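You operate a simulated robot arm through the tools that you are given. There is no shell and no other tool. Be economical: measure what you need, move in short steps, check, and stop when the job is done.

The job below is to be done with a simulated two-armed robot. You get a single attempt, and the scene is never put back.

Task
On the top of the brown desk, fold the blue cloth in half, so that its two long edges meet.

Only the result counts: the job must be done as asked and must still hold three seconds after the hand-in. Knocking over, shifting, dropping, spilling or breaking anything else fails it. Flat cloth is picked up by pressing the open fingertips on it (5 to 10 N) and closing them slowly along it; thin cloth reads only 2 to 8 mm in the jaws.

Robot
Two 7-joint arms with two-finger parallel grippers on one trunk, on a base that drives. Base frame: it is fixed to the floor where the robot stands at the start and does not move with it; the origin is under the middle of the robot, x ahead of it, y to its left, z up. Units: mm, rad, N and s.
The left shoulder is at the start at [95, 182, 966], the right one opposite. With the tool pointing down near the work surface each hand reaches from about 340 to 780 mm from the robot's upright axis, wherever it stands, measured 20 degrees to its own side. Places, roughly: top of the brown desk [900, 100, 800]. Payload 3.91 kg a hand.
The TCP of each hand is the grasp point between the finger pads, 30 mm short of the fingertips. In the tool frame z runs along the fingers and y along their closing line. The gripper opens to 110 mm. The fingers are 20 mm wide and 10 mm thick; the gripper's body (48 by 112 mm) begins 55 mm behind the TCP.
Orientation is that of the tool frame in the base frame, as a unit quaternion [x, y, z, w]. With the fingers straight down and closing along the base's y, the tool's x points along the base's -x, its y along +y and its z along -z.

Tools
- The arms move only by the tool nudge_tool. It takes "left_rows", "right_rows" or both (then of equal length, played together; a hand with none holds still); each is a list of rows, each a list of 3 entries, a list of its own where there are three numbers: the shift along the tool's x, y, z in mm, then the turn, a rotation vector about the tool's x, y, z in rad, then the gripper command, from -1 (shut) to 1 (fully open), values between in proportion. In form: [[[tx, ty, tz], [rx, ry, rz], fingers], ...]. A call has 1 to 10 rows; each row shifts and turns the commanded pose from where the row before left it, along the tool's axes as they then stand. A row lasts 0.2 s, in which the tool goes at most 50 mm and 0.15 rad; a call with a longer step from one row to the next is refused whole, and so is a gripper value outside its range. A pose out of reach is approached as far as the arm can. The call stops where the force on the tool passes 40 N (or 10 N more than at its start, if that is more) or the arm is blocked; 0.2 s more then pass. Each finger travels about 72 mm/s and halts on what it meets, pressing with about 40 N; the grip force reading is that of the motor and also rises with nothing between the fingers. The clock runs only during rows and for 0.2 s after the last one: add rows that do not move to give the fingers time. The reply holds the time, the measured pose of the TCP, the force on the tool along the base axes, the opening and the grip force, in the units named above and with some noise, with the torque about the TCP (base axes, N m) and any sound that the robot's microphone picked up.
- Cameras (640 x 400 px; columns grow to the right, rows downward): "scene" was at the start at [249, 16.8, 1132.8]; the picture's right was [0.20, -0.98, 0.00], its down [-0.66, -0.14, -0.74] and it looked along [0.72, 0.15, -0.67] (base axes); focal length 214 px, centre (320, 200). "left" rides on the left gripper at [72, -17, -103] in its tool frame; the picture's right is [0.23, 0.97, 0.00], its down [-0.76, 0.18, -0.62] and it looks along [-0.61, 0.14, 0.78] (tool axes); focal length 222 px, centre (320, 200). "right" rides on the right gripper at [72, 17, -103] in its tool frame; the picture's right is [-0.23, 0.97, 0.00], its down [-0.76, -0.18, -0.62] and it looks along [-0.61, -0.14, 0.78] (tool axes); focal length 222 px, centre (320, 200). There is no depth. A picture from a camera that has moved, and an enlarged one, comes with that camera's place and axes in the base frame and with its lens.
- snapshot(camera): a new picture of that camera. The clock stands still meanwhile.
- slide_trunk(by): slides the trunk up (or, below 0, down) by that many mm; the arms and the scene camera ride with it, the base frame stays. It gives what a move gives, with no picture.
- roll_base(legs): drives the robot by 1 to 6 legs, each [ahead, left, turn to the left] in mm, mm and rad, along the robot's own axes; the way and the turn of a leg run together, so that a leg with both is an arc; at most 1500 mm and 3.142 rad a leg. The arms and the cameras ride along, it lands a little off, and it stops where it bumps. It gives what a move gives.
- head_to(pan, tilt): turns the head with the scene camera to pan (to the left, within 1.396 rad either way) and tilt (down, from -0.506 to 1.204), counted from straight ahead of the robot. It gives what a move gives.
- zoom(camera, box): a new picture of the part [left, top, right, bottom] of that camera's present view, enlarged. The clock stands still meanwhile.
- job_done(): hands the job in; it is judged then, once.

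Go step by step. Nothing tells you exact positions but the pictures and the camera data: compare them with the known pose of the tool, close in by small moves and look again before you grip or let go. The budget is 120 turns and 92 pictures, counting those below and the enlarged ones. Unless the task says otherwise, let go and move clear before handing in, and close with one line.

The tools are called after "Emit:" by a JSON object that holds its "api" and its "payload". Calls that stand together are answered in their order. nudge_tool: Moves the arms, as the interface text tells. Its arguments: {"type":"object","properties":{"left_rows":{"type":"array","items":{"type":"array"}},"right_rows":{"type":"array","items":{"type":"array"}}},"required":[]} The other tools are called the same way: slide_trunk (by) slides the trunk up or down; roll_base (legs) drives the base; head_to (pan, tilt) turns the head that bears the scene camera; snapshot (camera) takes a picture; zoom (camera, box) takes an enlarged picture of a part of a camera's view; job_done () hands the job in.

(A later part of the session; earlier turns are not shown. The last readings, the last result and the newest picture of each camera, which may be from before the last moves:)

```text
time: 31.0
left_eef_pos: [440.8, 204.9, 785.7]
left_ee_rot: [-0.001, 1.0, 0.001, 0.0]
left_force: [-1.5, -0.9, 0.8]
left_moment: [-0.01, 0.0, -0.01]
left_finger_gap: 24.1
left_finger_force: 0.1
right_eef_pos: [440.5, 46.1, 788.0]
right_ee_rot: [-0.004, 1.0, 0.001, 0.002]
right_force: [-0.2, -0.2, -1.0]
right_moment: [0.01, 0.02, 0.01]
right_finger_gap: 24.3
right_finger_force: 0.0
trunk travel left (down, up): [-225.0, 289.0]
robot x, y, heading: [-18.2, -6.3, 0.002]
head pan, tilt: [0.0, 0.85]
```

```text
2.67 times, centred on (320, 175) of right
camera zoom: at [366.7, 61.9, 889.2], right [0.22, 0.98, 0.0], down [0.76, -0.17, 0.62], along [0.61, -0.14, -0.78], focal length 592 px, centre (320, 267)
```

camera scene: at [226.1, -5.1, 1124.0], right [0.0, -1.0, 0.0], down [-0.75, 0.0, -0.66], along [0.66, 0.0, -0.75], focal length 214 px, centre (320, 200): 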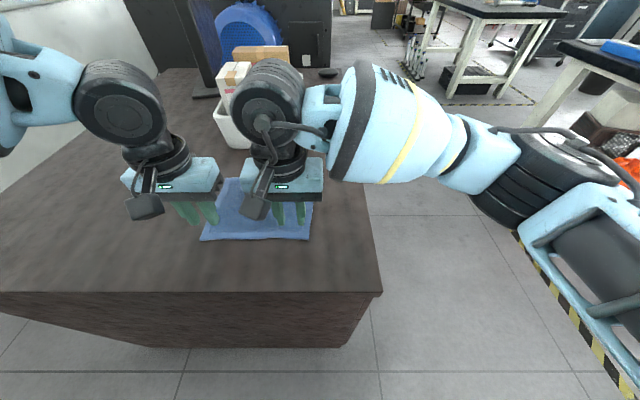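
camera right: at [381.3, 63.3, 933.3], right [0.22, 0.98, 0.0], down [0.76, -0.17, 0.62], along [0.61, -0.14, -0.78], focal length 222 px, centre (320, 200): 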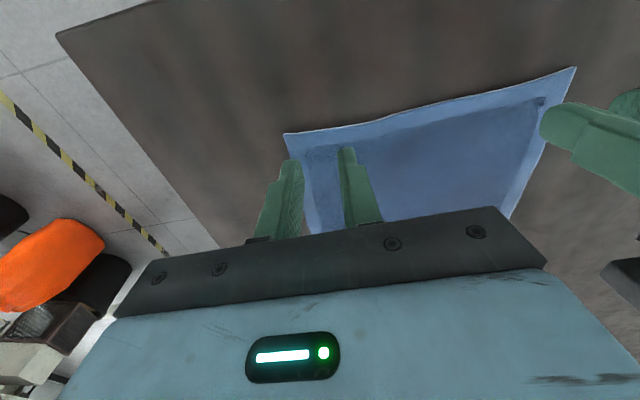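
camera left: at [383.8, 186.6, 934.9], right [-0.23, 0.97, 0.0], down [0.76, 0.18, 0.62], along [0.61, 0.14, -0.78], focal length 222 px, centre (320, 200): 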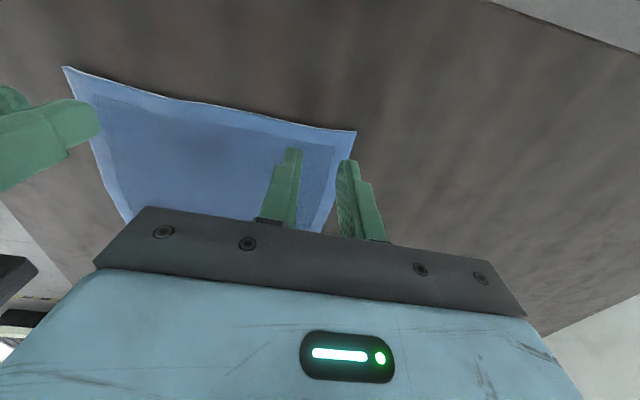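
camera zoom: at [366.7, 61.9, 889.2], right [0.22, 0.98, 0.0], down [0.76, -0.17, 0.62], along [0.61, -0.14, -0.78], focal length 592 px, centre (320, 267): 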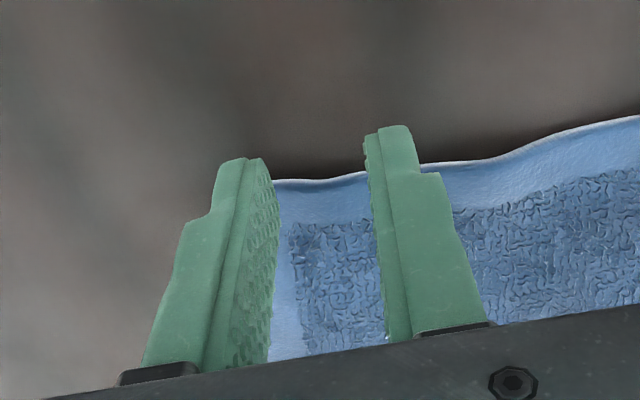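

About 7–8 mm of edge is under the fingertips. Now pressing down gently.

Emit:
{"api": "nudge_tool", "payload": {"left_rows": [[[0, 0, 1.2], [0, 0, 0], -0.56], [[0, 0, 1], [0, 0, 0], -0.56]], "right_rows": [[[0, 0, 1.5], [0, 0, 0], -0.56], [[0, 0, 1.2], [0, 0, 0], -0.56]]}}

```text
time: 31.6
left_eef_pos: [440.5, 204.6, 784.2]
left_ee_rot: [0.0, 1.0, -0.001, 0.001]
left_force: [0.7, 0.0, 0.5]
left_moment: [0.01, -0.02, -0.03]
left_finger_gap: 24.3
left_finger_force: 0.1
right_eef_pos: [439.2, 46.2, 784.7]
right_ee_rot: [-0.003, 1.0, 0.001, 0.0]
right_force: [0.5, 0.6, -0.2]
right_moment: [0.0, -0.04, -0.02]
right_finger_gap: 24.1
right_finger_force: 0.1
trunk travel left (down, up): [-225.0, 289.0]
robot x, y, heading: [-21.8, -7.1, -0.003]
head pan, tilt: [0.0, 0.85]
```

Emit:
{"api": "nudge_tool", "payload": {"left_rows": [[[0, 0, 1], [0, 0, 0], -0.56]], "right_rows": [[[0, 0, 1], [0, 0, 0], -0.56]]}}

Emit:
{"api": "nudge_tool", "payload": {"left_rows": [[[0, 0, 0.8], [0, 0, 0], -0.56]], "right_rows": [[[0, 0, 0.8], [0, 0, 0], -0.56]]}}

```text
time: 32.0
left_eef_pos: [440.7, 205.2, 783.1]
left_ee_rot: [-0.002, 1.0, 0.0, 0.0]
left_force: [0.6, 1.7, 3.0]
left_moment: [0.02, 0.0, 0.02]
left_finger_gap: 24.3
left_finger_force: 0.0
right_eef_pos: [439.5, 45.8, 783.8]
right_ee_rot: [-0.003, 1.0, 0.0, 0.001]
right_force: [1.5, -0.2, 1.7]
right_moment: [-0.03, -0.02, 0.01]
right_finger_gap: 24.1
right_finger_force: 0.0
trunk travel left (down, up): [-225.0, 289.0]
robot x, y, heading: [-19.5, -5.1, -0.004]
head pan, tilt: [0.0, 0.85]
```

```text
time: 32.4
left_eef_pos: [439.8, 205.5, 783.1]
left_ee_rot: [0.0, 1.0, -0.001, 0.001]
left_force: [1.9, 1.4, 5.2]
left_moment: [0.03, -0.09, -0.01]
left_finger_gap: 24.4
left_finger_force: 0.0
right_eef_pos: [439.9, 46.3, 784.1]
right_ee_rot: [-0.004, 1.0, 0.001, 0.001]
right_force: [0.9, 0.1, 3.8]
right_moment: [0.01, -0.05, 0.03]
right_finger_gap: 23.9
right_finger_force: 0.0
trunk travel left (down, up): [-225.0, 289.0]
robot x, y, heading: [-18.1, -7.7, 0.001]
head pan, tilt: [0.0, 0.85]
```

Contact is on the cloth side at about 5 N. I'll add slightly more pressure, then close slowly.

Emit:
{"api": "nudge_tool", "payload": {"left_rows": [[[0, 0, 0.6], [0, 0, 0], -0.56], [[0, 0, 0], [0, 0, 0], -0.6], [[0, 0, 0], [0, 0, 0], -0.65], [[0, 0, 0], [0, 0, 0], -0.7], [[0, -1, 0], [0, 0, 0], -0.75], [[0, -1, 0], [0, 0, 0], -0.8], [[0, -1, 0], [0, 0, 0], -0.85], [[0, 0, 0], [0, 0, 0], -0.9], [[0, 0, 0], [0, 0, 0], -1], [[0, 0, 0], [0, 0, 0], -1]], "right_rows": [[[0, 0, 1], [0, 0, 0], -0.56], [[0, 0, 0], [0, 0, 0], -0.6], [[0, 0, 0], [0, 0, 0], -0.65], [[0, 0, 0], [0, 0, 0], -0.7], [[0, 1, 0], [0, 0, 0], -0.75], [[0, 1, 0], [0, 0, 0], -0.8], [[0, 1, 0], [0, 0, 0], -0.85], [[0, 0, 0], [0, 0, 0], -0.9], [[0, 0, 0], [0, 0, 0], -1], [[0, 0, 0], [0, 0, 0], -1]]}}

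Emit:
{"api": "nudge_tool", "payload": {"left_rows": [[[0, -2, -5], [0, 0, 0], -1], [[0, 0, -10], [0, 0, 0], -1], [[0, 0, -10], [0, 0, 0], -1], [[0, 0, 0], [0, 0, 0], -1]], "right_rows": [[[0, 2, -5], [0, 0, 0], -1], [[0, 0, -10], [0, 0, 0], -1], [[0, 0, -10], [0, 0, 0], -1], [[0, 0, 0], [0, 0, 0], -1]]}}

Emit:
{"api": "zoom", "payload": {"camera": "left", "box": [120, 80, 440, 280]}}

Emit:
{"api": "zoom", "payload": {"camera": "right", "box": [200, 80, 520, 280]}}

```text
time: 34.6
left_eef_pos: [440.2, 201.2, 782.6]
left_ee_rot: [0.0, 1.0, -0.001, 0.002]
left_force: [-0.7, -4.3, 10.6]
left_moment: [-0.14, -0.07, -0.06]
left_finger_gap: 2.3
left_finger_force: 40.5
right_eef_pos: [440.8, 48.0, 782.2]
right_ee_rot: [-0.003, 1.0, 0.001, 0.001]
right_force: [0.0, 4.7, 10.6]
right_moment: [0.14, -0.05, 0.07]
right_finger_gap: 2.6
right_finger_force: 39.5
trunk travel left (down, up): [-225.0, 289.0]
robot x, y, heading: [-20.8, -3.6, -0.003]
head pan, tilt: [0.0, 0.85]
```

```text
time: 35.6
left_eef_pos: [440.9, 201.9, 806.9]
left_ee_rot: [-0.001, 1.0, -0.001, 0.0]
left_force: [-0.2, -0.8, 0.5]
left_moment: [-0.06, 0.01, -0.02]
left_finger_gap: 2.2
left_finger_force: 40.1
right_eef_pos: [440.2, 50.4, 806.8]
right_ee_rot: [-0.004, 1.0, 0.0, -0.001]
right_force: [-0.5, 2.9, -0.6]
right_moment: [0.02, 0.03, 0.0]
right_finger_gap: 2.2
right_finger_force: 39.9
trunk travel left (down, up): [-225.0, 289.0]
robot x, y, heading: [-22.9, -1.7, 0.0]
head pan, tilt: [0.0, 0.85]
```

```text
2.00 times, centred on (280, 180) of left
camera zoom: at [369.2, 182.4, 910.2], right [-0.23, 0.97, 0.0], down [0.76, 0.18, 0.62], along [0.61, 0.14, -0.78], focal length 444 px, centre (400, 240)
```

zoom: 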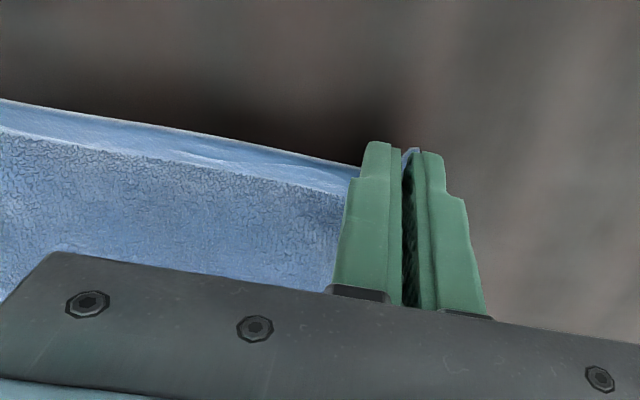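

```text
2.00 times, centred on (360, 180) of right
camera zoom: at [366.4, 67.0, 908.6], right [0.22, 0.98, 0.0], down [0.76, -0.17, 0.62], along [0.61, -0.14, -0.78], focal length 444 px, centre (240, 240)
```

zoom: 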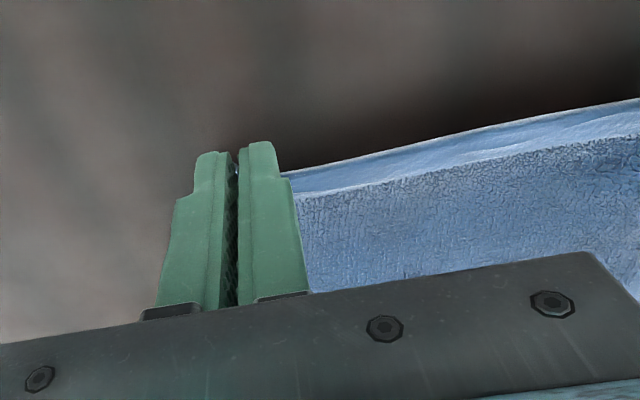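

Both corners are held by the edge alone. Next I'll carry the edge up in an arc to above the fold line and check.

Emit:
{"api": "nudge_tool", "payload": {"left_rows": [[[-4, 0, -9], [0, 0, 0], -1], [[-5, 0, -9], [0, 0, 0], -1], [[-7, 0, -9], [0, 0, 0], -1], [[-8, 0, -9], [0, 0, 0], -1], [[-10, 0, -8], [0, 0, 0], -1], [[-10, 0, -7], [0, 0, 0], -1], [[-11, 0, -5], [0, 0, 0], -1], [[-12, 0, -4], [0, 0, 0], -1], [[-11, 0, -2], [0, 0, 0], -1], [[-12, 0, 0], [0, 0, 0], -1]], "right_rows": [[[-4, 0, -9], [0, 0, 0], -1], [[-5, 0, -9], [0, 0, 0], -1], [[-7, 0, -9], [0, 0, 0], -1], [[-8, 0, -9], [0, 0, 0], -1], [[-10, 0, -8], [0, 0, 0], -1], [[-10, 0, -7], [0, 0, 0], -1], [[-11, 0, -5], [0, 0, 0], -1], [[-12, 0, -4], [0, 0, 0], -1], [[-11, 0, -2], [0, 0, 0], -1], [[-12, 0, 0], [0, 0, 0], -1]]}}

Emit:
{"api": "snapshot", "payload": {"camera": "scene"}}

Emit:
{"api": "snapshot", "payload": {"camera": "left"}}

Emit:
{"api": "snapshot", "payload": {"camera": "right"}}

```text
time: 37.8
left_eef_pos: [532.0, 198.7, 868.0]
left_ee_rot: [-0.001, 1.0, -0.001, 0.0]
left_force: [0.4, -0.8, 0.1]
left_moment: [-0.03, 0.04, -0.05]
left_finger_gap: 2.4
left_finger_force: 39.5
right_eef_pos: [530.2, 50.1, 868.6]
right_ee_rot: [-0.003, 1.0, -0.001, 0.001]
right_force: [0.7, -0.3, -0.3]
right_moment: [0.06, 0.03, 0.03]
right_finger_gap: 2.2
right_finger_force: 39.8
trunk travel left (down, up): [-225.0, 289.0]
robot x, y, heading: [-18.9, -3.0, 0.002]
head pan, tilt: [0.0, 0.85]
```

```text
60 pictures are left
camera scene: at [226.7, -5.0, 1123.8], right [0.0, -1.0, 0.0], down [-0.75, 0.0, -0.66], along [0.66, 0.0, -0.75], focal length 214 px, centre (320, 200)
```

scene: 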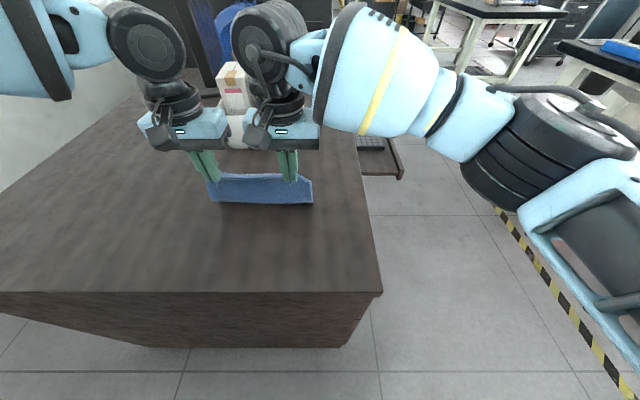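

```text
59 pictures are left
camera left: at [459.6, 182.9, 971.9], right [-0.23, 0.97, 0.0], down [0.76, 0.18, 0.62], along [0.61, 0.14, -0.78], focal length 222 px, centre (320, 200)
```

left: 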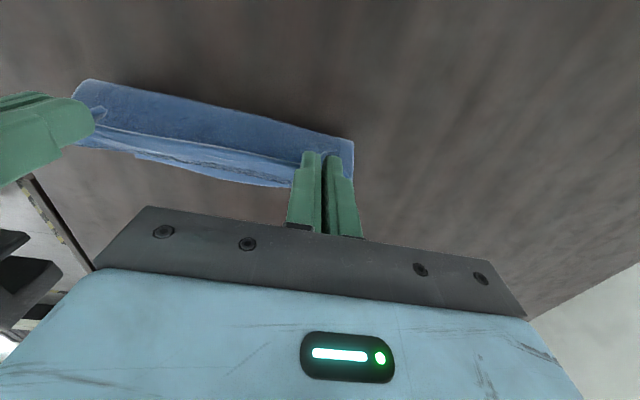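

```text
58 pictures are left
camera right: at [456.9, 67.9, 970.5], right [0.22, 0.98, 0.0], down [0.76, -0.17, 0.62], along [0.61, -0.14, -0.78], focal length 222 px, centre (320, 200)
```

right: 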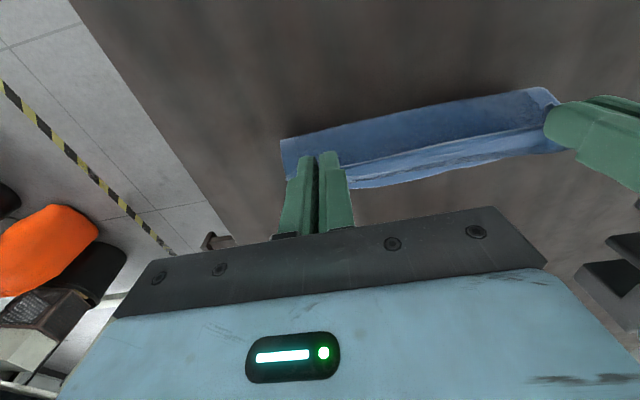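

The cloth stands up cleanly with the fold line near x≈540. Now the second half of the arc, down toward the far edge.

Emit:
{"api": "nudge_tool", "payload": {"left_rows": [[[-11, 0, 0], [0, 0, 0], -1], [[-12, 0, 2], [0, 0, 0], -1], [[-11, 0, 4], [0, 0, 0], -1], [[-11, 0, 6], [0, 0, 0], -1], [[-10, 0, 8], [0, 0, 0], -1], [[-10, 0, 9], [0, 0, 0], -1], [[-8, 0, 10], [0, 0, 0], -1], [[-7, 0, 10], [0, 0, 0], -1], [[-5, 0, 10], [0, 0, 0], -1], [[-3, 0, 6], [0, 0, 0], -1]], "right_rows": [[[-11, 0, 0], [0, 0, 0], -1], [[-12, 0, 2], [0, 0, 0], -1], [[-11, 0, 4], [0, 0, 0], -1], [[-11, 0, 6], [0, 0, 0], -1], [[-10, 0, 8], [0, 0, 0], -1], [[-10, 0, 9], [0, 0, 0], -1], [[-8, 0, 10], [0, 0, 0], -1], [[-7, 0, 10], [0, 0, 0], -1], [[-5, 0, 10], [0, 0, 0], -1], [[-4, 0, 6], [0, 0, 0], -1]]}}

Emit:
{"api": "snapshot", "payload": {"camera": "scene"}}

Emit:
{"api": "snapshot", "payload": {"camera": "left"}}

Emit:
{"api": "snapshot", "payload": {"camera": "right"}}

```text
time: 40.0
left_eef_pos: [610.5, 211.6, 813.8]
left_ee_rot: [-0.001, 1.0, -0.002, 0.001]
left_force: [0.7, -9.7, -1.1]
left_moment: [-0.31, -0.01, -0.07]
left_finger_gap: 2.3
left_finger_force: 40.0
left hand out of reach, approached as far as the arm can: row 7, 8, 9, 10
right_eef_pos: [619.2, 53.1, 804.1]
right_ee_rot: [-0.004, 1.0, 0.001, 0.0]
right_force: [-0.3, 9.3, 0.6]
right_moment: [0.29, 0.01, 0.1]
right_finger_gap: 2.3
right_finger_force: 39.7
trunk travel left (down, up): [-225.0, 289.0]
robot x, y, heading: [-15.7, -7.2, 0.002]
head pan, tilt: [0.0, 0.85]
```

```text
57 pictures are left
camera scene: at [226.3, -5.1, 1124.0], right [0.0, -1.0, 0.0], down [-0.75, 0.0, -0.66], along [0.66, 0.0, -0.75], focal length 214 px, centre (320, 200)
```

scene: 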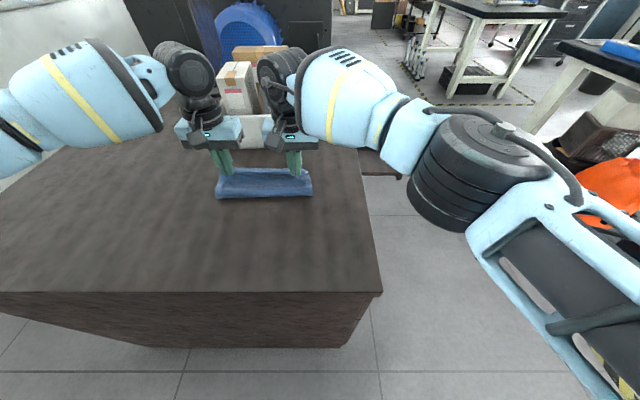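

```text
56 pictures are left
camera left: at [538.5, 194.4, 917.7], right [-0.23, 0.97, 0.0], down [0.76, 0.18, 0.62], along [0.61, 0.14, -0.78], focal length 222 px, centre (320, 200)
```

left: 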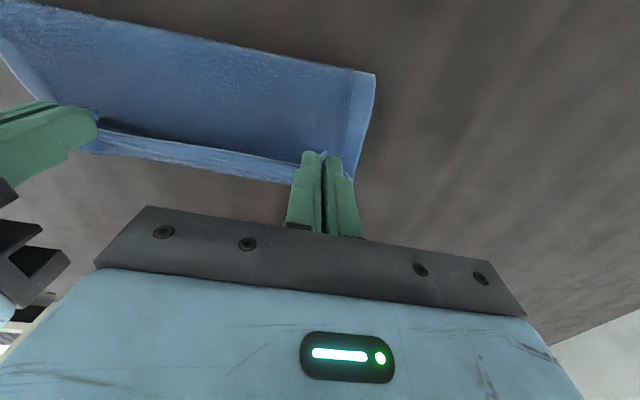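

```text
55 pictures are left
camera right: at [544.9, 69.3, 906.2], right [0.22, 0.98, 0.0], down [0.76, -0.17, 0.62], along [0.61, -0.13, -0.78], focal length 222 px, centre (320, 200)
```

right: 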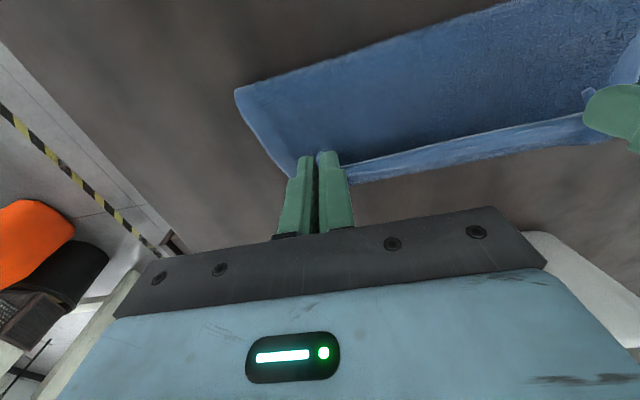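

The left arm ran to its limit at (610, 212), which stretches the edge a bit. I'll back both hands slightly along the arc, then use a small base move forward and right as the last part of the carry.

Emit:
{"api": "nudge_tool", "payload": {"left_rows": [[[9, -1, -9], [0, 0, 0], -1], [[9, -2, -9], [0, 0, 0], -1], [[9, -4, -6], [0, 0, 0], -1], [[0, -2, 0], [0, 0, 0], -1]], "right_rows": [[[12, 0, -14], [0, 0, 0], -1], [[12, 0, -10], [0, 0, 0], -1], [[11, 0, -8], [0, 0, 0], -1], [[0, 0, 0], [0, 0, 0], -1]]}}

```text
time: 41.0
left_eef_pos: [583.1, 204.2, 838.8]
left_ee_rot: [-0.001, 1.0, 0.0, 0.0]
left_force: [0.9, -2.4, 0.1]
left_moment: [-0.09, 0.0, -0.05]
left_finger_gap: 2.3
left_finger_force: 40.0
right_eef_pos: [584.5, 51.7, 836.3]
right_ee_rot: [-0.003, 1.0, 0.0, 0.0]
right_force: [-0.3, 3.2, -0.3]
right_moment: [0.15, 0.05, 0.04]
right_finger_gap: 2.0
right_finger_force: 40.2
trunk travel left (down, up): [-225.0, 289.0]
robot x, y, heading: [-19.6, -5.3, 0.003]
head pan, tilt: [0.0, 0.85]
```

Emit:
{"api": "roll_base", "payload": {"legs": [[34, -14, 0]]}}

```text
time: 41.9
left_eef_pos: [617.9, 188.9, 838.3]
left_ee_rot: [-0.001, 1.0, 0.0, -0.001]
left_force: [1.5, -3.0, -0.2]
left_moment: [-0.09, -0.02, -0.02]
left_finger_gap: 2.4
left_finger_force: 40.3
right_eef_pos: [618.5, 37.3, 835.2]
right_ee_rot: [-0.002, 1.0, 0.001, 0.0]
right_force: [0.9, 2.6, 0.4]
right_moment: [0.12, -0.01, 0.02]
right_finger_gap: 2.4
right_finger_force: 40.0
trunk travel left (down, up): [-225.0, 289.0]
robot x, y, heading: [14.6, -19.8, 0.001]
head pan, tilt: [0.0, 0.85]
```

The base move went smoothly. Next I'll restore the y positions and lower to just above the far edge.

Emit:
{"api": "nudge_tool", "payload": {"left_rows": [[[0, 4, 8], [0, 0, 0], -1], [[0, 4, 10], [0, 0, 0], -1], [[0, 3, 10], [0, 0, 0], -1], [[-1, 0, 10], [0, 0, 0], -1], [[-1, 0, 6], [0, 0, 0], -1], [[0, 0, 0], [0, 0, 0], -1]], "right_rows": [[[0, 5, 6], [0, 0, 0], -1], [[0, 5, 9], [0, 0, 0], -1], [[0, 3, 9], [0, 0, 0], -1], [[-1, 0, 10], [0, 0, 0], -1], [[-1, 0, 7], [0, 0, 0], -1], [[0, 0, 0], [0, 0, 0], -1]]}}

Emit:
{"api": "snapshot", "payload": {"camera": "scene"}}

Emit:
{"api": "snapshot", "payload": {"camera": "left"}}

Emit:
{"api": "snapshot", "payload": {"camera": "right"}}

```text
time: 43.3
left_eef_pos: [618.8, 200.6, 794.9]
left_ee_rot: [0.0, 1.0, -0.002, 0.001]
left_force: [-0.1, -0.5, -0.6]
left_moment: [-0.07, 0.01, -0.06]
left_finger_gap: 2.3
left_finger_force: 39.6
right_eef_pos: [619.9, 50.1, 794.1]
right_ee_rot: [-0.003, 1.0, 0.001, 0.0]
right_force: [-0.3, 1.2, 0.0]
right_moment: [0.04, -0.03, 0.02]
right_finger_gap: 2.2
right_finger_force: 39.9
trunk travel left (down, up): [-225.0, 289.0]
robot x, y, heading: [12.5, -20.6, 0.004]
head pan, tilt: [0.0, 0.85]
```

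```text
54 pictures are left
camera scene: at [260.1, -19.2, 1124.0], right [0.0, -1.0, 0.0], down [-0.75, 0.0, -0.66], along [0.66, 0.0, -0.75], focal length 214 px, centre (320, 200)
```

scene: 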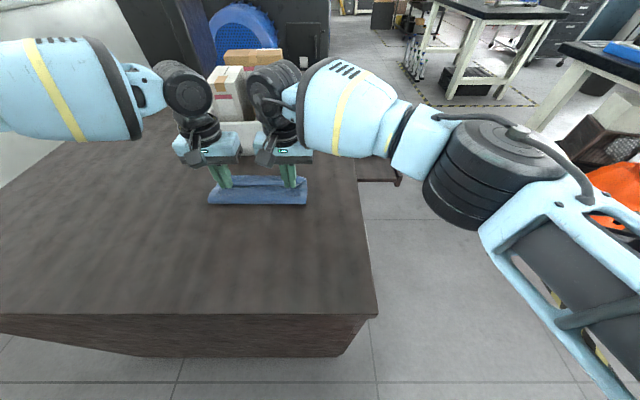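

```text
53 pictures are left
camera left: at [547.5, 182.7, 898.4], right [-0.23, 0.97, 0.0], down [0.76, 0.18, 0.62], along [0.61, 0.14, -0.78], focal length 222 px, centre (320, 200)
```

left: 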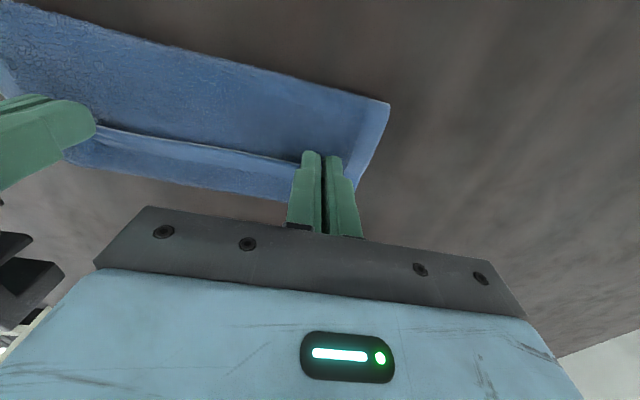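

```text
52 pictures are left
camera right: at [546.4, 67.2, 896.6], right [0.22, 0.98, 0.0], down [0.76, -0.17, 0.62], along [0.61, -0.14, -0.78], focal length 222 px, centre (320, 200)
```

right: 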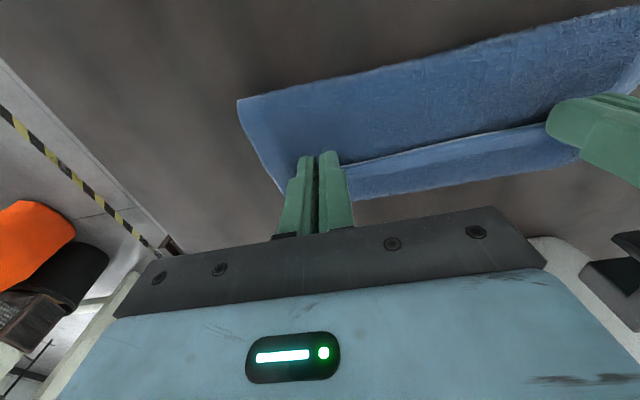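

The carry pulled the whole cloth forward: the fold line is now at x≈571 and the far edge at x≈665, still half and half. The held edge must go on to about 662, so I'll advance partway, then shift the base slightly right to free the left arm.

Emit:
{"api": "nudge_tool", "payload": {"left_rows": [[[-6, 0, 0], [0, 0, 0], -1], [[-6, 0, 0], [0, 0, 0], -1], [[-4, 0, 0], [0, 0, 0], -1]], "right_rows": [[[-6, 0, 0], [0, 0, 0], -1], [[-6, 0, 0], [0, 0, 0], -1], [[-4, 0, 0], [0, 0, 0], -1]]}}

Emit:
{"api": "roll_base", "payload": {"legs": [[0, -18, 0]]}}

Emit:
{"api": "nudge_tool", "payload": {"left_rows": [[[0, 6, 0], [0, 0, 0], -1], [[0, 6, 0], [0, 0, 0], -1], [[-5, 5, 0], [0, 0, 0], -1], [[-5, 0, 0], [0, 0, 0], -1], [[0, 0, 0], [0, 0, 0], -1]], "right_rows": [[[0, 6, 0], [0, 0, 0], -1], [[0, 6, 0], [0, 0, 0], -1], [[-5, 5, 0], [0, 0, 0], -1], [[-5, 0, 0], [0, 0, 0], -1], [[0, 0, 0], [0, 0, 0], -1]]}}

Emit:
{"api": "snapshot", "payload": {"camera": "scene"}}

Emit:
{"api": "snapshot", "payload": {"camera": "left"}}

Emit:
{"api": "snapshot", "payload": {"camera": "right"}}

```text
time: 44.1
left_eef_pos: [634.4, 200.7, 793.3]
left_ee_rot: [-0.001, 1.0, 0.0, 0.0]
left_force: [-0.4, -1.8, -0.3]
left_moment: [-0.04, -0.02, -0.01]
left_finger_gap: 2.2
left_finger_force: 40.6
right_eef_pos: [636.7, 51.9, 794.4]
right_ee_rot: [-0.003, 1.0, 0.0, 0.0]
right_force: [-0.2, 1.4, -0.1]
right_moment: [0.06, 0.02, 0.01]
right_finger_gap: 2.4
right_finger_force: 40.3
trunk travel left (down, up): [-225.0, 289.0]
robot x, y, heading: [17.3, -20.1, -0.0]
head pan, tilt: [0.0, 0.85]
```

```text
time: 45.0
left_eef_pos: [634.7, 182.7, 794.4]
left_ee_rot: [-0.002, 1.0, 0.0, 0.001]
left_force: [0.4, -2.1, 0.3]
left_moment: [-0.08, 0.02, 0.0]
left_finger_gap: 2.4
left_finger_force: 40.0
right_eef_pos: [635.1, 32.3, 795.2]
right_ee_rot: [-0.004, 1.0, 0.001, -0.001]
right_force: [0.3, 1.4, 0.1]
right_moment: [0.06, 0.03, 0.0]
right_finger_gap: 2.3
right_finger_force: 40.2
trunk travel left (down, up): [-225.0, 289.0]
robot x, y, heading: [15.6, -35.1, -0.002]
head pan, tilt: [0.0, 0.85]
```

```text
time: 46.1
left_eef_pos: [645.1, 195.6, 794.7]
left_ee_rot: [0.002, 1.0, -0.004, 0.003]
left_force: [4.4, -37.0, -0.9]
left_moment: [-1.11, -0.11, -0.31]
left_finger_gap: 2.0
left_finger_force: 40.2
right_eef_pos: [661.6, 21.7, 792.9]
right_ee_rot: [0.023, 1.0, 0.005, -0.003]
right_force: [-3.1, 37.4, 1.3]
right_moment: [1.21, 0.12, 0.38]
right_finger_gap: 2.6
right_finger_force: 39.6
trunk travel left (down, up): [-225.0, 289.0]
robot x, y, heading: [13.4, -37.3, 0.004]
head pan, tilt: [0.0, 0.85]
```

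```text
51 pictures are left
camera scene: at [260.0, -37.0, 1124.0], right [0.0, -1.0, 0.0], down [-0.75, 0.0, -0.66], along [0.66, 0.0, -0.75], focal length 214 px, centre (320, 200)
```

scene: 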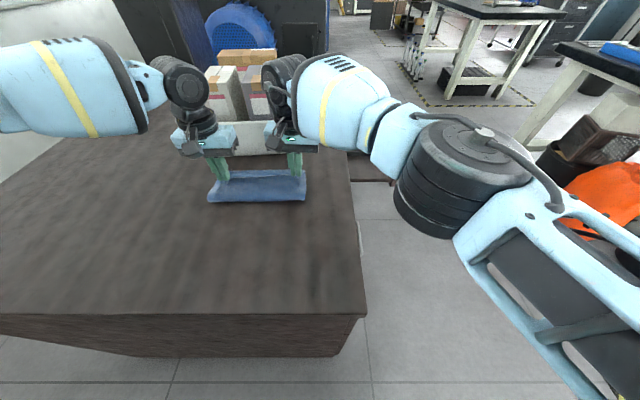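

```text
50 pictures are left
camera left: at [572.9, 179.8, 898.4], right [-0.22, 0.97, -0.01], down [0.76, 0.18, 0.62], along [0.61, 0.13, -0.78], focal length 222 px, centre (320, 200)
```

left: 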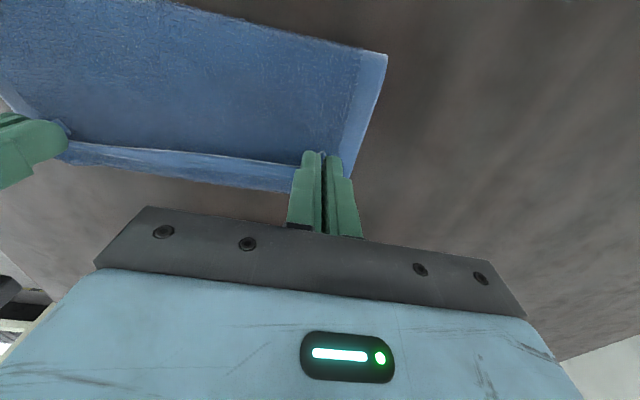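

```text
49 pictures are left
camera right: at [590.5, 40.5, 895.1], right [0.27, 0.96, 0.01], down [0.76, -0.22, 0.62], along [0.59, -0.16, -0.79], focal length 222 px, centre (320, 200)
```

right: 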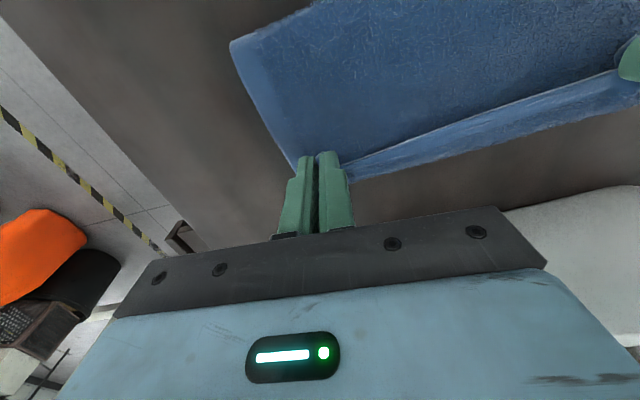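

The right hand ended off its commanded place, at (661, 22) instead of (645, 49), and it is stretching the edge. I'll hold a moment to see whether it settles.

Emit:
{"api": "nudge_tool", "payload": {"left_rows": [[[0, 0, 0], [0, 0, 0], -1], [[0, 0, 0], [0, 0, 0], -1]], "right_rows": [[[0, 0, 0], [0, 0, 0], -1], [[0, 0, 0], [0, 0, 0], -1]]}}

```text
time: 46.8
left_eef_pos: [644.9, 195.9, 794.3]
left_ee_rot: [0.001, 1.0, -0.005, 0.001]
left_force: [4.0, -38.0, -1.1]
left_moment: [-1.17, -0.12, -0.27]
left_finger_gap: 2.0
left_finger_force: 40.3
right_eef_pos: [662.0, 22.2, 791.3]
right_ee_rot: [0.025, 1.0, 0.006, -0.004]
right_force: [-4.1, 36.6, 1.5]
right_moment: [1.17, 0.14, 0.42]
right_finger_gap: 2.2
right_finger_force: 40.1
trunk travel left (down, up): [-225.0, 289.0]
robot x, y, heading: [14.1, -38.2, 0.0]
head pan, tilt: [0.0, 0.85]
```

It stays put. I'll gently move the right hand back inward to release the tension.

Emit:
{"api": "nudge_tool", "payload": {"right_rows": [[[2, 5, 0], [0, 0, 0], -1], [[2, 5, 0], [0, 0, 0], -1], [[0, 0, 0], [0, 0, 0], -1]]}}

```text
time: 47.3
left_eef_pos: [645.1, 188.4, 796.4]
left_ee_rot: [0.005, 1.0, -0.012, 0.004]
left_force: [3.9, -25.5, -0.9]
left_moment: [-0.73, -0.1, -0.19]
left_finger_gap: 1.7
left_finger_force: 40.0
right_eef_pos: [667.0, 15.4, 790.9]
right_ee_rot: [0.036, 0.999, 0.014, -0.008]
right_force: [-3.8, 26.0, 1.4]
right_moment: [0.81, 0.12, 0.31]
right_finger_gap: 2.6
right_finger_force: 40.1
trunk travel left (down, up): [-225.0, 289.0]
robot x, y, heading: [13.2, -38.9, 0.001]
head pan, tilt: [0.0, 0.85]
stopped in row 2 (left hand): the force on the tool passed its limit at 49 N (the readings are from after the stop); the commanded pose is now the measured one
```

The right arm has hit its inward limit, because I shifted the base too far right. I'll roll back left, then re-seat the right hand.

Emit:
{"api": "roll_base", "payload": {"legs": [[0, 18, 0]]}}

Emit:
{"api": "nudge_tool", "payload": {"right_rows": [[[8, 0, 0], [0, 0, 0], -1], [[8, 0, 0], [0, 0, 0], -1], [[0, 0, 0], [0, 0, 0], -1]]}}

```text
time: 48.1
left_eef_pos: [646.2, 208.3, 796.1]
left_ee_rot: [0.004, 1.0, -0.011, 0.004]
left_force: [5.8, -34.5, -2.5]
left_moment: [-1.05, -0.14, -0.29]
left_finger_gap: 1.8
left_finger_force: 40.3
right_eef_pos: [668.0, 33.9, 789.9]
right_ee_rot: [0.037, 0.999, 0.013, -0.007]
right_force: [-4.9, 34.7, 2.0]
right_moment: [1.05, 0.12, 0.4]
right_finger_gap: 2.1
right_finger_force: 39.5
trunk travel left (down, up): [-225.0, 289.0]
robot x, y, heading: [14.6, -21.3, 0.0]
head pan, tilt: [0.0, 0.85]
```

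```text
time: 48.9
left_eef_pos: [646.1, 205.9, 796.3]
left_ee_rot: [0.005, 1.0, -0.012, 0.004]
left_force: [0.0, -18.6, -0.5]
left_moment: [-0.57, -0.01, -0.16]
left_finger_gap: 1.9
left_finger_force: 39.8
right_eef_pos: [651.9, 35.7, 790.5]
right_ee_rot: [0.036, 0.999, 0.014, -0.008]
right_force: [-0.5, 19.2, 0.9]
right_moment: [0.6, 0.01, 0.2]
right_finger_gap: 2.2
right_finger_force: 39.9
trunk travel left (down, up): [-225.0, 289.0]
robot x, y, heading: [13.2, -22.6, 0.003]
head pan, tilt: [0.0, 0.85]
```

The tension is easing and control is normal again. I'll bring the hands together and square the right one.

Emit:
{"api": "nudge_tool", "payload": {"left_rows": [[[0, -1, 0], [0, 0, 0], -1], [[0, -2, 0], [0, 0, 0], -1], [[0, 0, 0], [0, 0, 0], -1]], "right_rows": [[[0, 4, 0], [0, 0, -0.03], -1], [[0, 4, -1], [0, 0, -0.03], -1], [[0, 3, -1], [0, 0, 0], -1]]}}

Emit:
{"api": "snapshot", "payload": {"camera": "left"}}

Emit:
{"api": "snapshot", "payload": {"camera": "right"}}

```text
time: 49.7
left_eef_pos: [645.4, 206.0, 795.8]
left_ee_rot: [0.002, 1.0, -0.01, 0.005]
left_force: [-0.2, -4.0, 0.1]
left_moment: [-0.17, -0.03, -0.04]
left_finger_gap: 1.9
left_finger_force: 40.0
right_eef_pos: [653.0, 44.4, 792.5]
right_ee_rot: [0.008, 1.0, 0.011, -0.007]
right_force: [-0.2, 4.3, 1.0]
right_moment: [0.11, 0.02, 0.04]
right_finger_gap: 2.5
right_finger_force: 39.9
trunk travel left (down, up): [-225.0, 289.0]
robot x, y, heading: [15.0, -21.3, -0.006]
head pan, tilt: [0.0, 0.85]
```

```text
48 pictures are left
camera left: at [573.5, 191.6, 899.0], right [-0.22, 0.97, -0.02], down [0.76, 0.19, 0.63], along [0.61, 0.12, -0.78], focal length 222 px, centre (320, 200)
```

left: 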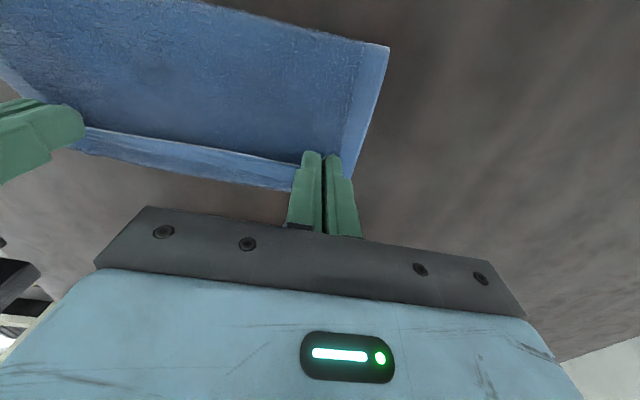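

```text
47 pictures are left
camera right: at [581.1, 59.8, 896.5], right [0.24, 0.97, 0.02], down [0.77, -0.2, 0.61], along [0.59, -0.13, -0.79], focal length 222 px, centre (320, 200)
```

right: 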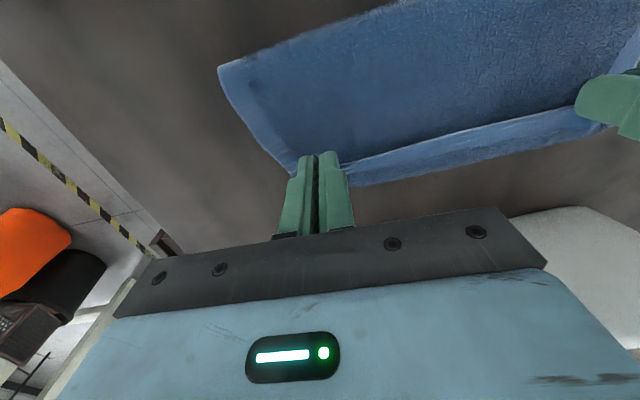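

The far lower edge is now at x≈681 and the held edge at about 655, so I need about 25 mm more. I'll use 15 mm of base and 10 mm of arm motion, staying low.

Emit:
{"api": "roll_base", "payload": {"legs": [[15, 0, 0]]}}

Emit:
{"api": "nudge_tool", "payload": {"left_rows": [[[-4, 0, 1], [0, 0, 0], -1], [[-4, 0, 1], [0, 0, 0], -1], [[-3, 0, 0], [0, 0, 0], -1], [[0, 0, 0], [0, 0, 0], -1]], "right_rows": [[[-2, 1, 0], [0, 0, 0], -1], [[-1, 1, 0], [0, 0, 0], -1], [[0, 0, 0], [0, 0, 0], -1], [[0, 0, 0], [0, 0, 0], -1]]}}

Emit:
{"api": "snapshot", "payload": {"camera": "left"}}

Emit:
{"api": "snapshot", "payload": {"camera": "right"}}

Emit:
{"api": "zoom", "payload": {"camera": "scene", "box": [160, 100, 400, 250]}}

```text
time: 50.5
left_eef_pos: [661.3, 204.8, 795.6]
left_ee_rot: [0.004, 1.0, -0.012, 0.005]
left_force: [0.3, -2.5, -0.3]
left_moment: [-0.08, 0.0, -0.02]
left_finger_gap: 1.9
left_finger_force: 40.1
right_eef_pos: [668.3, 45.3, 792.6]
right_ee_rot: [0.008, 1.0, 0.013, -0.007]
right_force: [0.3, 2.9, -0.1]
right_moment: [0.08, 0.01, 0.04]
right_finger_gap: 2.2
right_finger_force: 40.0
trunk travel left (down, up): [-225.0, 289.0]
robot x, y, heading: [25.9, -15.3, -0.003]
head pan, tilt: [0.0, 0.85]
```

```text
time: 51.5
left_eef_pos: [671.3, 206.5, 793.8]
left_ee_rot: [0.004, 1.0, -0.011, 0.004]
left_force: [0.5, -2.1, 0.4]
left_moment: [-0.1, 0.0, 0.01]
left_finger_gap: 1.6
left_finger_force: 39.9
right_eef_pos: [670.0, 48.0, 793.6]
right_ee_rot: [0.007, 1.0, 0.013, -0.007]
right_force: [0.5, 2.9, 0.2]
right_moment: [0.09, -0.02, 0.02]
right_finger_gap: 2.1
right_finger_force: 40.1
trunk travel left (down, up): [-225.0, 289.0]
robot x, y, heading: [29.8, -21.9, -0.0]
head pan, tilt: [0.0, 0.85]
```

```text
46 pictures are left
camera left: at [598.9, 192.5, 897.6], right [-0.22, 0.98, -0.02], down [0.76, 0.19, 0.63], along [0.62, 0.12, -0.78], focal length 222 px, centre (320, 200)
```

left: 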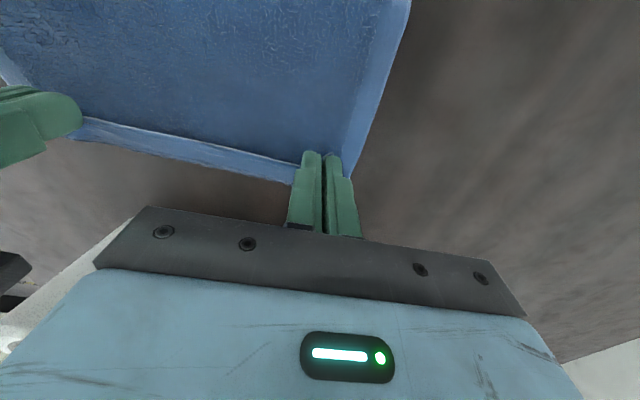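

```text
45 pictures are left
camera right: at [598.2, 62.8, 897.0], right [0.24, 0.97, 0.02], down [0.77, -0.2, 0.61], along [0.59, -0.13, -0.79], focal length 222 px, centre (320, 200)
```

right: 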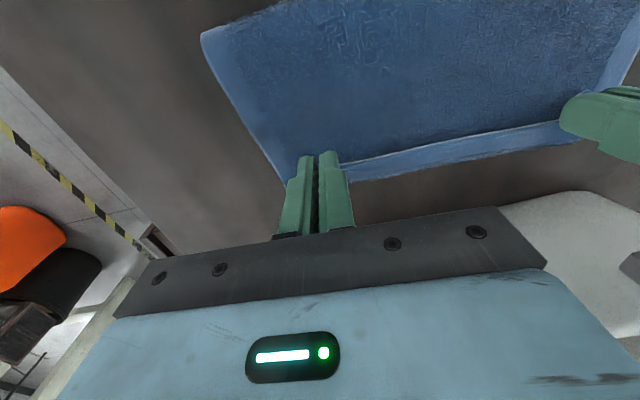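

```text
2.67 times, centred on (280, 175) of scene
camera zoom: at [274.9, -19.3, 1124.0], right [0.0, -1.0, 0.0], down [-0.75, 0.0, -0.66], along [0.66, 0.0, -0.75], focal length 572 px, centre (427, 267)
```

zoom: 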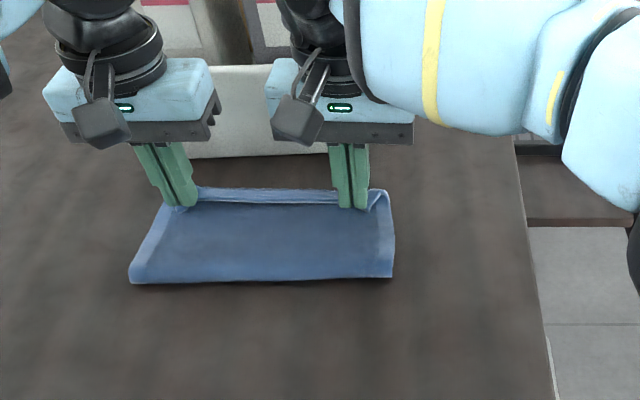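

The picture is ambiguous: I can't tell whether the bright strip beyond the fingers is the lower layer or the held hem. I'll zoom in.

Emit:
{"api": "zoom", "payload": {"camera": "scene", "box": [200, 160, 320, 235]}}

Emit:
{"api": "zoom", "payload": {"camera": "right", "box": [280, 70, 600, 270]}}

Emit:
{"api": "zoom", "payload": {"camera": "left", "box": [60, 60, 380, 260]}}

```text
5.33 times, centred on (260, 198) of scene
camera zoom: at [274.9, -19.3, 1124.0], right [0.0, -1.0, 0.0], down [-0.75, 0.0, -0.66], along [0.66, 0.0, -0.75], focal length 1144 px, centre (640, 213)
```

zoom: 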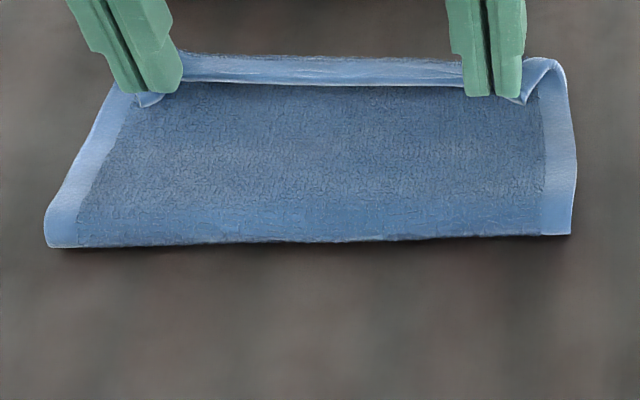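

```text
2.00 times, centred on (440, 170) of right
camera zoom: at [598.2, 62.8, 897.0], right [0.24, 0.97, 0.02], down [0.77, -0.2, 0.61], along [0.59, -0.13, -0.79], focal length 444 px, centre (80, 260)
```

zoom: 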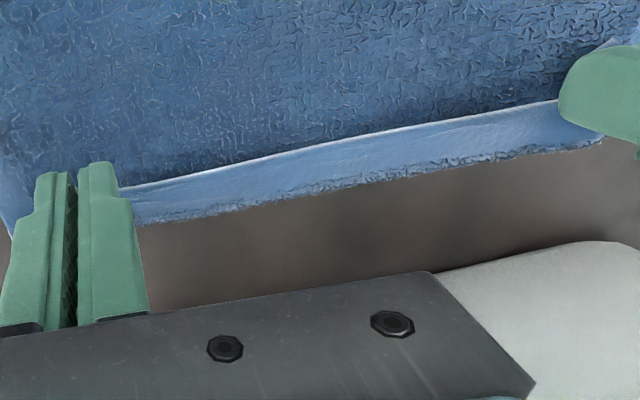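

```text
2.00 times, centred on (220, 160) of left
camera zoom: at [598.9, 192.5, 897.6], right [-0.22, 0.98, -0.02], down [0.76, 0.19, 0.63], along [0.62, 0.12, -0.78], focal length 444 px, centre (520, 280)
```

zoom: 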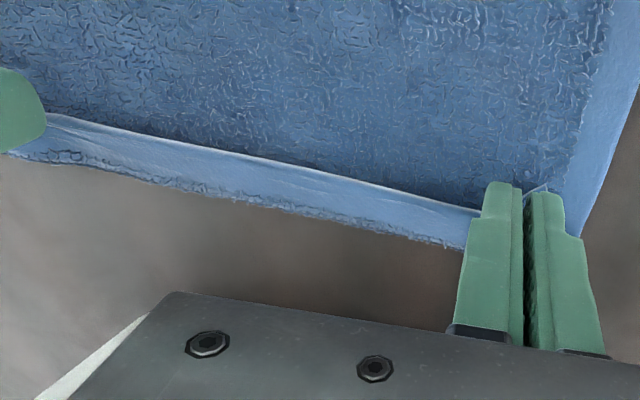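

Now it's clear: the strip is the held hem curled back over the top layer. The lower far edge never moved (it is at about 630), so I over-advanced. I'll lift and retrace the arc back over the fold line.

Emit:
{"api": "nudge_tool", "payload": {"left_rows": [[[4, -1, -12], [0, 0, 0], -1], [[8, -1, -14], [0, 0, 0], -1], [[12, 0, -14], [0, 0, 0], -1], [[15, 0, -12], [0, 0, 0], -1], [[18, 0, -10], [0, 0, 0], -1], [[18, 0, -8], [0, 0, 0], -1], [[18, 0, -3], [0, 0, 0], -1], [[18, 0, 0], [0, 0, 0], -1], [[18, 0, 0], [0, 0, 0], -1], [[14, 0, 0], [0, 0, 0], -1]], "right_rows": [[[4, 1, -12], [0, 0, 0], -1], [[8, 1, -14], [0, 0, 0], -1], [[12, 0, -14], [0, 0, 0], -1], [[15, 0, -12], [0, 0, 0], -1], [[18, 0, -10], [0, 0, 0], -1], [[18, 0, -8], [0, 0, 0], -1], [[18, 0, -3], [0, 0, 0], -1], [[18, 0, 0], [0, 0, 0], -1], [[18, 0, 0], [0, 0, 0], -1], [[14, 0, 0], [0, 0, 0], -1]]}}

Emit:
{"api": "snapshot", "payload": {"camera": "left"}}

Emit:
{"api": "zoom", "payload": {"camera": "scene", "box": [160, 130, 360, 255]}}

```text
time: 53.7
left_eef_pos: [526.2, 204.2, 864.1]
left_ee_rot: [0.004, 1.0, -0.012, 0.005]
left_force: [-0.3, -0.2, -0.2]
left_moment: [-0.04, 0.0, 0.02]
left_finger_gap: 1.7
left_finger_force: 39.8
right_eef_pos: [529.0, 50.1, 867.8]
right_ee_rot: [0.006, 1.0, 0.013, -0.007]
right_force: [-0.4, 1.8, -0.4]
right_moment: [-0.01, -0.04, 0.0]
right_finger_gap: 2.2
right_finger_force: 40.1
trunk travel left (down, up): [-225.0, 289.0]
robot x, y, heading: [28.4, -19.2, -0.001]
head pan, tilt: [0.0, 0.85]
```

```text
40 pictures are left
camera left: at [454.9, 191.0, 968.8], right [-0.22, 0.98, -0.02], down [0.76, 0.19, 0.63], along [0.62, 0.12, -0.78], focal length 222 px, centre (320, 200)
```

left: 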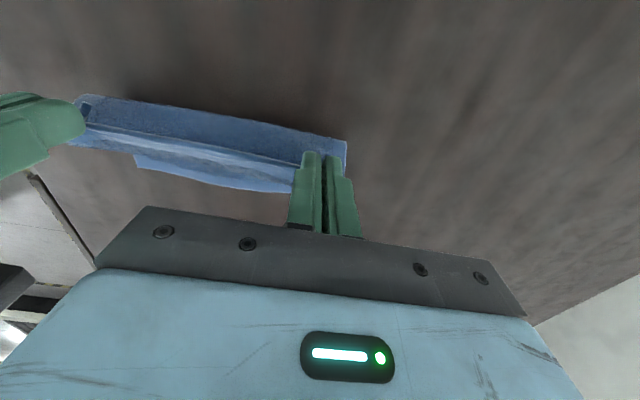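

```text
3.20 times, centred on (260, 192) of scene
camera zoom: at [274.6, -19.4, 1124.0], right [0.0, -1.0, 0.0], down [-0.75, 0.0, -0.66], along [0.66, 0.0, -0.75], focal length 686 px, centre (512, 224)
```

zoom: 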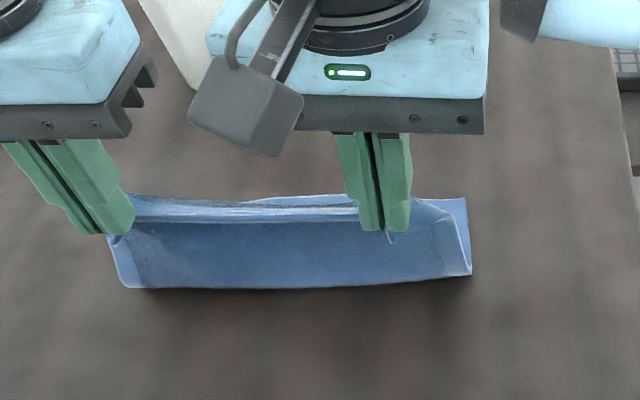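

The fold is back to a clean apex (lower far edge x≈626, fold≈540). I'll move the base 20 mm forward for reach, then tilt both hands so the hem leads outward on the way down.

Emit:
{"api": "roll_base", "payload": {"legs": [[20, 0, 0]]}}

Emit:
{"api": "nudge_tool", "payload": {"left_rows": [[[0, 0, 0], [0, 0.07, 0], -1], [[0, 0, 0], [0, 0.07, 0], -1], [[0, 0, 0], [0, 0.07, 0], -1], [[0, 0, 0], [0, 0.07, 0], -1], [[0, 0, 0], [0, 0.07, 0], -1]], "right_rows": [[[0, 0, 0], [0, 0.07, 0], -1], [[0, 0, 0], [0, 0.07, 0], -1], [[0, 0, 0], [0, 0.07, 0], -1], [[0, 0, 0], [0, 0.07, 0], -1], [[0, 0, 0], [0, 0.07, 0], -1]]}}

```text
time: 54.5
left_eef_pos: [548.9, 205.4, 864.7]
left_ee_rot: [0.005, 1.0, -0.012, 0.005]
left_force: [0.2, -1.9, -0.4]
left_moment: [-0.02, 0.0, -0.03]
left_finger_gap: 1.5
left_finger_force: 40.1
right_eef_pos: [548.6, 49.1, 867.9]
right_ee_rot: [0.007, 1.0, 0.013, -0.007]
right_force: [0.5, 0.6, 0.0]
right_moment: [0.04, 0.04, 0.03]
right_finger_gap: 2.5
right_finger_force: 40.3
trunk travel left (down, up): [-225.0, 289.0]
robot x, y, heading: [47.7, -19.7, -0.005]
head pan, tilt: [0.0, 0.85]
```

```text
time: 55.7
left_eef_pos: [548.3, 206.0, 864.0]
left_ee_rot: [0.007, 0.985, -0.01, -0.171]
left_force: [0.8, -1.9, -0.2]
left_moment: [-0.03, -0.01, 0.01]
left_finger_gap: 1.5
left_finger_force: 39.8
right_eef_pos: [548.5, 48.6, 867.6]
right_ee_rot: [0.005, 0.983, 0.014, -0.182]
right_force: [0.2, 1.1, 0.2]
right_moment: [0.06, 0.03, -0.02]
right_finger_gap: 2.1
right_finger_force: 39.2
trunk travel left (down, up): [-225.0, 289.0]
robot x, y, heading: [49.4, -17.8, -0.002]
head pan, tilt: [0.0, 0.85]
```

The tilt works with no reach trouble. Now I'll descend along a tauter arc.

Emit:
{"api": "nudge_tool", "payload": {"left_rows": [[[-18.8, 0, -6.9], [0, 0, 0], -1], [[-20.5, 0, -4], [0, 0, 0], -1], [[-11.8, 0, 2], [0, 0, 0], -1], [[-10.7, 0, 4], [0, 0, 0], -1], [[-9.8, 0, 5.5], [0, 0, 0], -1], [[-10, 0, 7], [0, 0, 0], -1], [[-11.6, 0, 11.2], [0, 0, 0], -1]], "right_rows": [[[-18.8, 0, -6.9], [0, 0, 0], -1], [[-20.5, 0, -2.2], [0, 0, 0], -1], [[-11.8, 0, 3.2], [0, 0, 0], -1], [[-10.7, 0, 4], [0, 0, 0], -1], [[-9.8, 0, 5.5], [0, 0, 0], -1], [[-10, 0, 7], [0, 0, 0], -1], [[-11.6, 0, 11.2], [0, 0, 0], -1]]}}

Emit:
{"api": "zoom", "payload": {"camera": "scene", "box": [160, 130, 360, 255]}}

Emit:
{"api": "snapshot", "payload": {"camera": "left"}}

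Emit:
{"api": "snapshot", "payload": {"camera": "right"}}

```text
time: 57.3
left_eef_pos: [625.5, 204.5, 824.8]
left_ee_rot: [0.008, 0.986, -0.011, -0.168]
left_force: [1.2, -18.0, -0.5]
left_moment: [-0.53, -0.06, 0.05]
left_finger_gap: 1.8
left_finger_force: 39.5
left hand out of reach, approached as far as the arm can: row 7
right_eef_pos: [638.8, 35.7, 818.4]
right_ee_rot: [0.019, 0.983, 0.023, -0.179]
right_force: [-1.9, 18.6, 0.2]
right_moment: [0.56, 0.05, 0.01]
right_finger_gap: 2.3
right_finger_force: 39.9
trunk travel left (down, up): [-225.0, 289.0]
robot x, y, heading: [49.0, -16.4, 0.004]
head pan, tilt: [0.0, 0.85]
```

```text
3.20 times, centred on (260, 192) of scene
camera zoom: at [294.9, -20.0, 1124.0], right [0.0, -1.0, 0.0], down [-0.75, 0.0, -0.66], along [0.66, 0.0, -0.75], focal length 686 px, centre (512, 224)
```

zoom: 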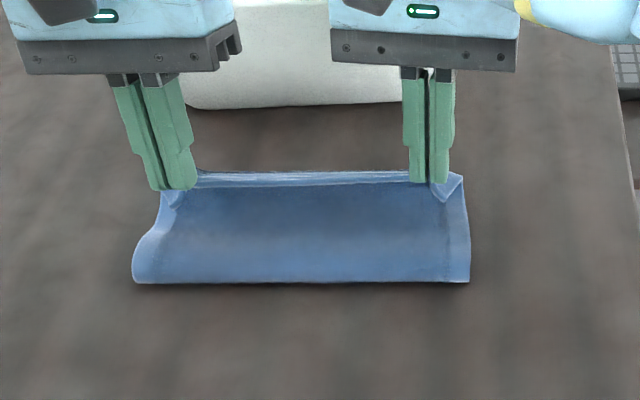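

```text
37 pictures are left
camera left: at [593.2, 191.8, 946.5], right [-0.2, 0.98, 0.05], down [0.93, 0.18, 0.33], along [0.31, 0.11, -0.94], focal length 222 px, centre (320, 200)
```

left: 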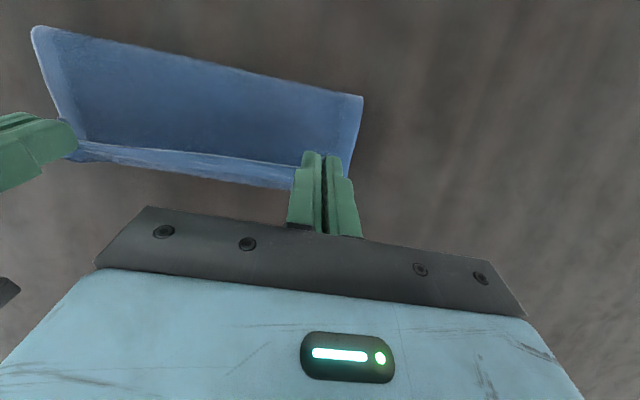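

```text
36 pictures are left
camera right: at [607.5, 48.7, 939.9], right [0.26, 0.97, -0.04], down [0.92, -0.23, 0.31], along [0.29, -0.12, -0.95], focal length 222 px, centre (320, 200)
```

right: 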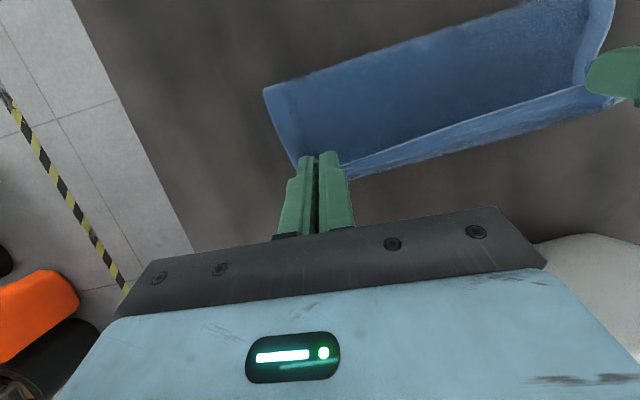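

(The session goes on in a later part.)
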